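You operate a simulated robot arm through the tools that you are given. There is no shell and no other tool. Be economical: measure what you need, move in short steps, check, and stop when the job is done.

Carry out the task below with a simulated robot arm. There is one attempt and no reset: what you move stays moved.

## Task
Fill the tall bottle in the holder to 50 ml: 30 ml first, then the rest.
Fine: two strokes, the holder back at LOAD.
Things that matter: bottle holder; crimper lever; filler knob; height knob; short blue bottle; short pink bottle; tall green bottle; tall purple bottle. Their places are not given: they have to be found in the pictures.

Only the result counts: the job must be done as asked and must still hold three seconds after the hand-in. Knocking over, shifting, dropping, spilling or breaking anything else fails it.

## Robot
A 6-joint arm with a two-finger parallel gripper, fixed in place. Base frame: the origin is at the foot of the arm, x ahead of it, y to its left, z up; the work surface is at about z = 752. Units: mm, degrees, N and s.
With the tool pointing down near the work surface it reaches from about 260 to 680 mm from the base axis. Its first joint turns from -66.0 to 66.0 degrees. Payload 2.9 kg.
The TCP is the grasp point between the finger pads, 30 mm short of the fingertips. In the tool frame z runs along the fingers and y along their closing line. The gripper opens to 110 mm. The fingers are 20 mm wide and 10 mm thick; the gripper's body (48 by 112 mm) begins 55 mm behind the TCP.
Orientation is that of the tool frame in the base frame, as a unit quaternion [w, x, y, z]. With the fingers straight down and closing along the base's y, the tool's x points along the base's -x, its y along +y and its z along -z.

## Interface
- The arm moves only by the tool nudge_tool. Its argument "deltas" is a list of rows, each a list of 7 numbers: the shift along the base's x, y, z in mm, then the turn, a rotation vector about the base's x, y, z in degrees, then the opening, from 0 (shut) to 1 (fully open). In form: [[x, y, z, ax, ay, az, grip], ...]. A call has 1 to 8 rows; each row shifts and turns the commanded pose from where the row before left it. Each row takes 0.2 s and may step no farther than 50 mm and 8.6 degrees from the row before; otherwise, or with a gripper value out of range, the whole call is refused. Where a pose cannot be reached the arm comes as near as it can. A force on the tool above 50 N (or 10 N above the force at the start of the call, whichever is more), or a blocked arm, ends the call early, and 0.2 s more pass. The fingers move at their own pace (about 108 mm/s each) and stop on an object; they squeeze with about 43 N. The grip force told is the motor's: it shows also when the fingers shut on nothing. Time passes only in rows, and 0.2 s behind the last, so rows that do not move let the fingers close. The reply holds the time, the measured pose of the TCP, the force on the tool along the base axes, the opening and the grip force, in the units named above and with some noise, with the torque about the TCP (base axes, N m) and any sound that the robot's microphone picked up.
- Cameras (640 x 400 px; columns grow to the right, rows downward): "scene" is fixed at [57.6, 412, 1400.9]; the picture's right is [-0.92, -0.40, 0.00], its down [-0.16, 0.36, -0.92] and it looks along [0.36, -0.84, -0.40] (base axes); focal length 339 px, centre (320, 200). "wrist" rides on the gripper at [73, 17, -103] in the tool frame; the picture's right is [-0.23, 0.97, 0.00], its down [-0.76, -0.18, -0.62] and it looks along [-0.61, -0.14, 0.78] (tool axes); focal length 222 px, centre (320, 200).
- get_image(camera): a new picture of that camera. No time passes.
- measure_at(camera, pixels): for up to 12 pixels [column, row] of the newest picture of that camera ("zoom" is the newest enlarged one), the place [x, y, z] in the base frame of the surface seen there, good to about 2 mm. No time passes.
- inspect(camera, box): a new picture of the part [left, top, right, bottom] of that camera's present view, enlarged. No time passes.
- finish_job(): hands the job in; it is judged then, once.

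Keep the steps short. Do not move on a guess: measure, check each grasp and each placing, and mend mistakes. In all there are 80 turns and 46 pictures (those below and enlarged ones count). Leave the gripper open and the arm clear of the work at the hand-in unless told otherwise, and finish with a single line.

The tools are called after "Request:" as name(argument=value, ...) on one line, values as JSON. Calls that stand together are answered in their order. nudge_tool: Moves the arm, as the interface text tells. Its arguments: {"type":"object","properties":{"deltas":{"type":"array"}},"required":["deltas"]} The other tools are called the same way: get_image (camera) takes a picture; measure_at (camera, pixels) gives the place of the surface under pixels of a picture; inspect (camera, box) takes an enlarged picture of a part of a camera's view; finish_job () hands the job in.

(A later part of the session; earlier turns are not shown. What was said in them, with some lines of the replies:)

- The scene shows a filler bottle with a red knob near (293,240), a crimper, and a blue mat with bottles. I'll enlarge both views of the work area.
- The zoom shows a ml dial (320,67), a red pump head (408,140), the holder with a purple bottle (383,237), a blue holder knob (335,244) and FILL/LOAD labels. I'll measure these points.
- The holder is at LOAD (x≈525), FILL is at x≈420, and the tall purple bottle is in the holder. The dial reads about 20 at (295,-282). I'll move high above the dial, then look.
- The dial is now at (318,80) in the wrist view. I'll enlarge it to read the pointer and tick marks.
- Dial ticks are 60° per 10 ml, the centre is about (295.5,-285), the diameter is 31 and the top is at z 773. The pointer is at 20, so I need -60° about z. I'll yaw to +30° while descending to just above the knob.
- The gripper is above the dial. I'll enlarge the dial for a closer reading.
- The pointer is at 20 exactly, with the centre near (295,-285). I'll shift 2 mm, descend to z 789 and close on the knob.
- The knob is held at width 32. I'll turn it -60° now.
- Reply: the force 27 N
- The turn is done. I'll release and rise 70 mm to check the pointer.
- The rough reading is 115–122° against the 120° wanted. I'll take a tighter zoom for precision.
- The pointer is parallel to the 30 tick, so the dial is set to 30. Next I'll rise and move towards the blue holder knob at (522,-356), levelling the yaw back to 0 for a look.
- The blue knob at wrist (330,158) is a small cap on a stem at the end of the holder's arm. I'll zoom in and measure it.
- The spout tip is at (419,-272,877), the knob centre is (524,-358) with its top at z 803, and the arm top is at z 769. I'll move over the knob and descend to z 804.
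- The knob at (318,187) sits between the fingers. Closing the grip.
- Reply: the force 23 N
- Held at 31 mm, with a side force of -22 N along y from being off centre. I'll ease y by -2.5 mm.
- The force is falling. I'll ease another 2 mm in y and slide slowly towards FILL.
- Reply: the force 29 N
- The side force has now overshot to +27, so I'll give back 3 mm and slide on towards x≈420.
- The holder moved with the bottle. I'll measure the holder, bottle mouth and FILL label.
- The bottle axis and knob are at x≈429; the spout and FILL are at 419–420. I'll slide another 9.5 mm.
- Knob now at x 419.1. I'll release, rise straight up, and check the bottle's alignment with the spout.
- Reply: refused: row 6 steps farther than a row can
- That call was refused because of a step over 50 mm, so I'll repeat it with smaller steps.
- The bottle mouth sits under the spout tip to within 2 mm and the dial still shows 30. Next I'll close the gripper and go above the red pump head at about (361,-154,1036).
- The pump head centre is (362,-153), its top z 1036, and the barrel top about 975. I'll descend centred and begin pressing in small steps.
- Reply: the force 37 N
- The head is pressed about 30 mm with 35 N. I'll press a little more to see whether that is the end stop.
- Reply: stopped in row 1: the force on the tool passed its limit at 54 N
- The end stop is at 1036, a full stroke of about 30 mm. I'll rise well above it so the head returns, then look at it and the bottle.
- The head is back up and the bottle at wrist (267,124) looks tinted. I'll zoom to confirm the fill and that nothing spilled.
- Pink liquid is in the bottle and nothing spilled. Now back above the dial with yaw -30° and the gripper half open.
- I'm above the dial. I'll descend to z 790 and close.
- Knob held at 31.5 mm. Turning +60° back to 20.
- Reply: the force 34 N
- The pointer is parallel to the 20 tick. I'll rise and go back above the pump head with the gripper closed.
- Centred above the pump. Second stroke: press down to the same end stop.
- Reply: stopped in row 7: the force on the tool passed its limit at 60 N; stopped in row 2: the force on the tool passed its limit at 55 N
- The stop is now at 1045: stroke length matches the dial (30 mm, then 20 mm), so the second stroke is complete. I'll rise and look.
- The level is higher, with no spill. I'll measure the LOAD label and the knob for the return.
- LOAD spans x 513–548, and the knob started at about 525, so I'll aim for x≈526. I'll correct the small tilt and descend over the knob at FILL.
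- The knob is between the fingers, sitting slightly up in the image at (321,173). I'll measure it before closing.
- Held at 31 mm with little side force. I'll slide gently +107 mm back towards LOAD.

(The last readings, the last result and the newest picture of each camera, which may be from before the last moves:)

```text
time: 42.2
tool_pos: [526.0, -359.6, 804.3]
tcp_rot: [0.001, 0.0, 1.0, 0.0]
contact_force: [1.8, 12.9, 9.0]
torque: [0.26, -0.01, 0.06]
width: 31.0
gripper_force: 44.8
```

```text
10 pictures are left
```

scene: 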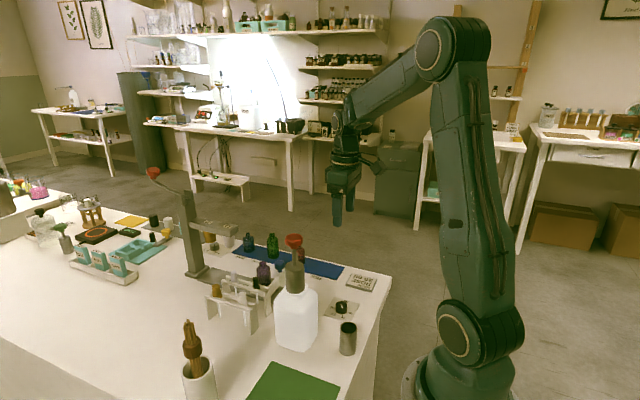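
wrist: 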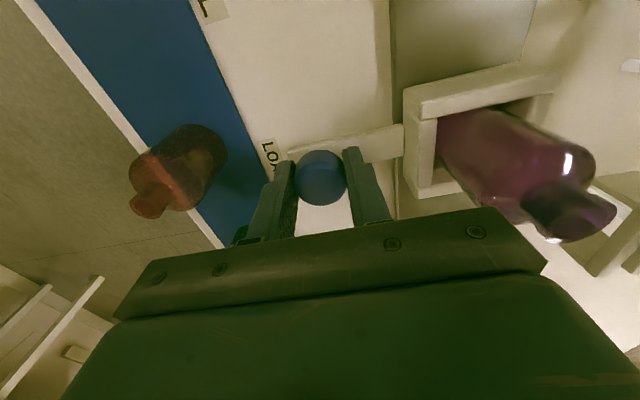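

I'll measure the holder now against the start values (front wall x≈505.5, knob ≈523.4–525.4, arm ≈525–526).

Request:
measure_at(camera="wrist", pixels=[[321, 177], [412, 98], [550, 72], [321, 197], [321, 160], [380, 138], [295, 155]])

```text
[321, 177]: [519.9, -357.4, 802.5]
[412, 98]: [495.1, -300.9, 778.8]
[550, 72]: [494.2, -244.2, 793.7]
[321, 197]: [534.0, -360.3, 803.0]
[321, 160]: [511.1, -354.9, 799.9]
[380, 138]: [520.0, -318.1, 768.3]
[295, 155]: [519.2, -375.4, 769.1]
```

By pixel comparison, the holder is about 3–4 mm short of its starting place. I'll slide +4 mm, then release and rise to check.

Request:
nudge_tool(deltas=[[2, 0, 0, 0, 0, 0, 0.15], [2, 0, 0, 0, 0, 0, 0.15], [0, 0, 0, 0, 0, 0, 0.15], [0, 0, 0, 0, 0, 0, 0.5], [0, 0, 0, 0, 0, 0, 0.5]])

Request:
get_image(camera="wrist")

```text
time: 43.4
tool_pos: [529.6, -360.3, 803.6]
tcp_rot: [0.0, 0.001, 1.0, 0.0]
contact_force: [-0.1, 0.4, 0.4]
torque: [0.04, 0.04, 0.0]
width: 54.9
gripper_force: 0.1
```

```text
9 pictures are left
```

wrist: 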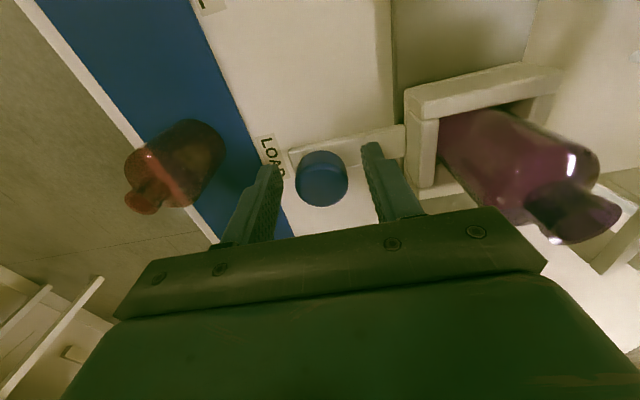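

By the same calculation the knob is at 522.5 against 521.8 at the start. I'll rise to the earlier viewing pose for a direct comparison.

Request:
nudge_tool(deltas=[[0, 0, 42, 0, 0, 0, 0.5], [0, 0, 42, 0, 0, 0, 0.5], [0, 0, 42, 0, 0, 0, 0.5], [0, 0, 41, 0, 0, 0, 0.5], [-39, 2, 0, 0, 0, 0, 0.5], [-40, 2, 0, 0, 0, 0, 0.5], [0, 0, 0, 0, 0, 0, 0.5]])

Request:
inspect(camera="wrist", box=[250, 50, 430, 200])

```text
time: 45.0
tool_pos: [450.4, -356.6, 971.5]
tcp_rot: [0.001, 0.0, 1.0, 0.001]
contact_force: [1.1, -0.2, -1.1]
torque: [0.02, -0.04, -0.01]
width: 55.1
gripper_force: 0.1
```

```text
2.67 times, centred on (340, 125) of wrist
```

zoom: 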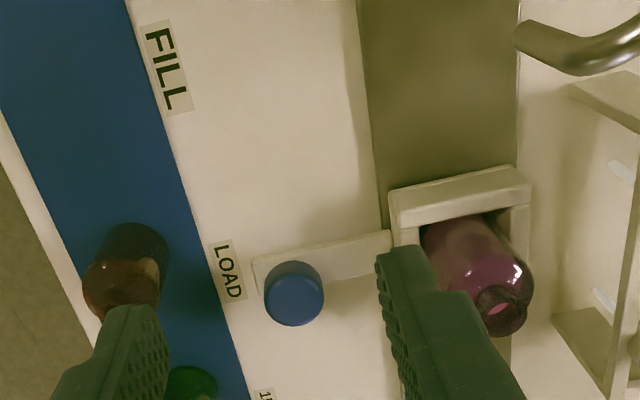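

The picture matches the starting view almost exactly: knob (293,292) against (292,292), and the bottle is filled. I'll rise clear with the gripper open.

Request:
nudge_tool(deltas=[[0, 0, 48, 0, 0, 0, 1], [0, 0, 48, 0, 0, 0, 1], [0, 0, 48, 0, 0, 0, 1], [0, 0, 48, 0, 0, 0, 1], [0, 0, 0, 0, 0, 0, 1]])

Request:
get_image(camera="scene")

```text
time: 46.2
tool_pos: [450.9, -357.3, 1163.1]
tcp_rot: [0.0, 0.0, 1.0, 0.0]
contact_force: [0.0, 0.0, 0.0]
torque: [-0.01, 0.01, 0.0]
width: 110.1
gripper_force: 0.1
```

```text
7 pictures are left
```

scene: 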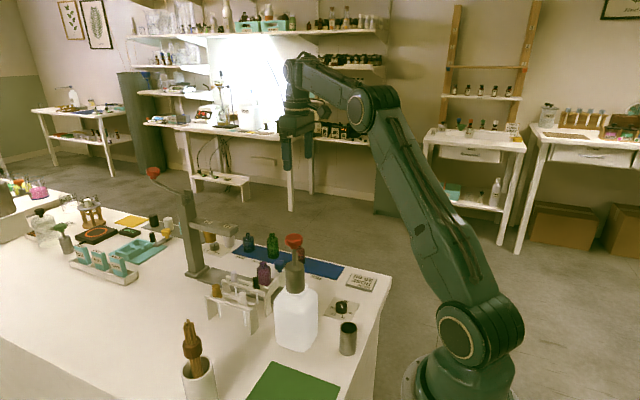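

Everything stands where it was, the arm is clear and the gripper is open. Handing in.

Request:
finish_job()

```text
The job is handed in.
```

The tall purple bottle was filled in two full strokes, 30 ml then 20 ml (50 ml in total by the dial), and the holder is back at LOAD with nothing spilled or disturbed.
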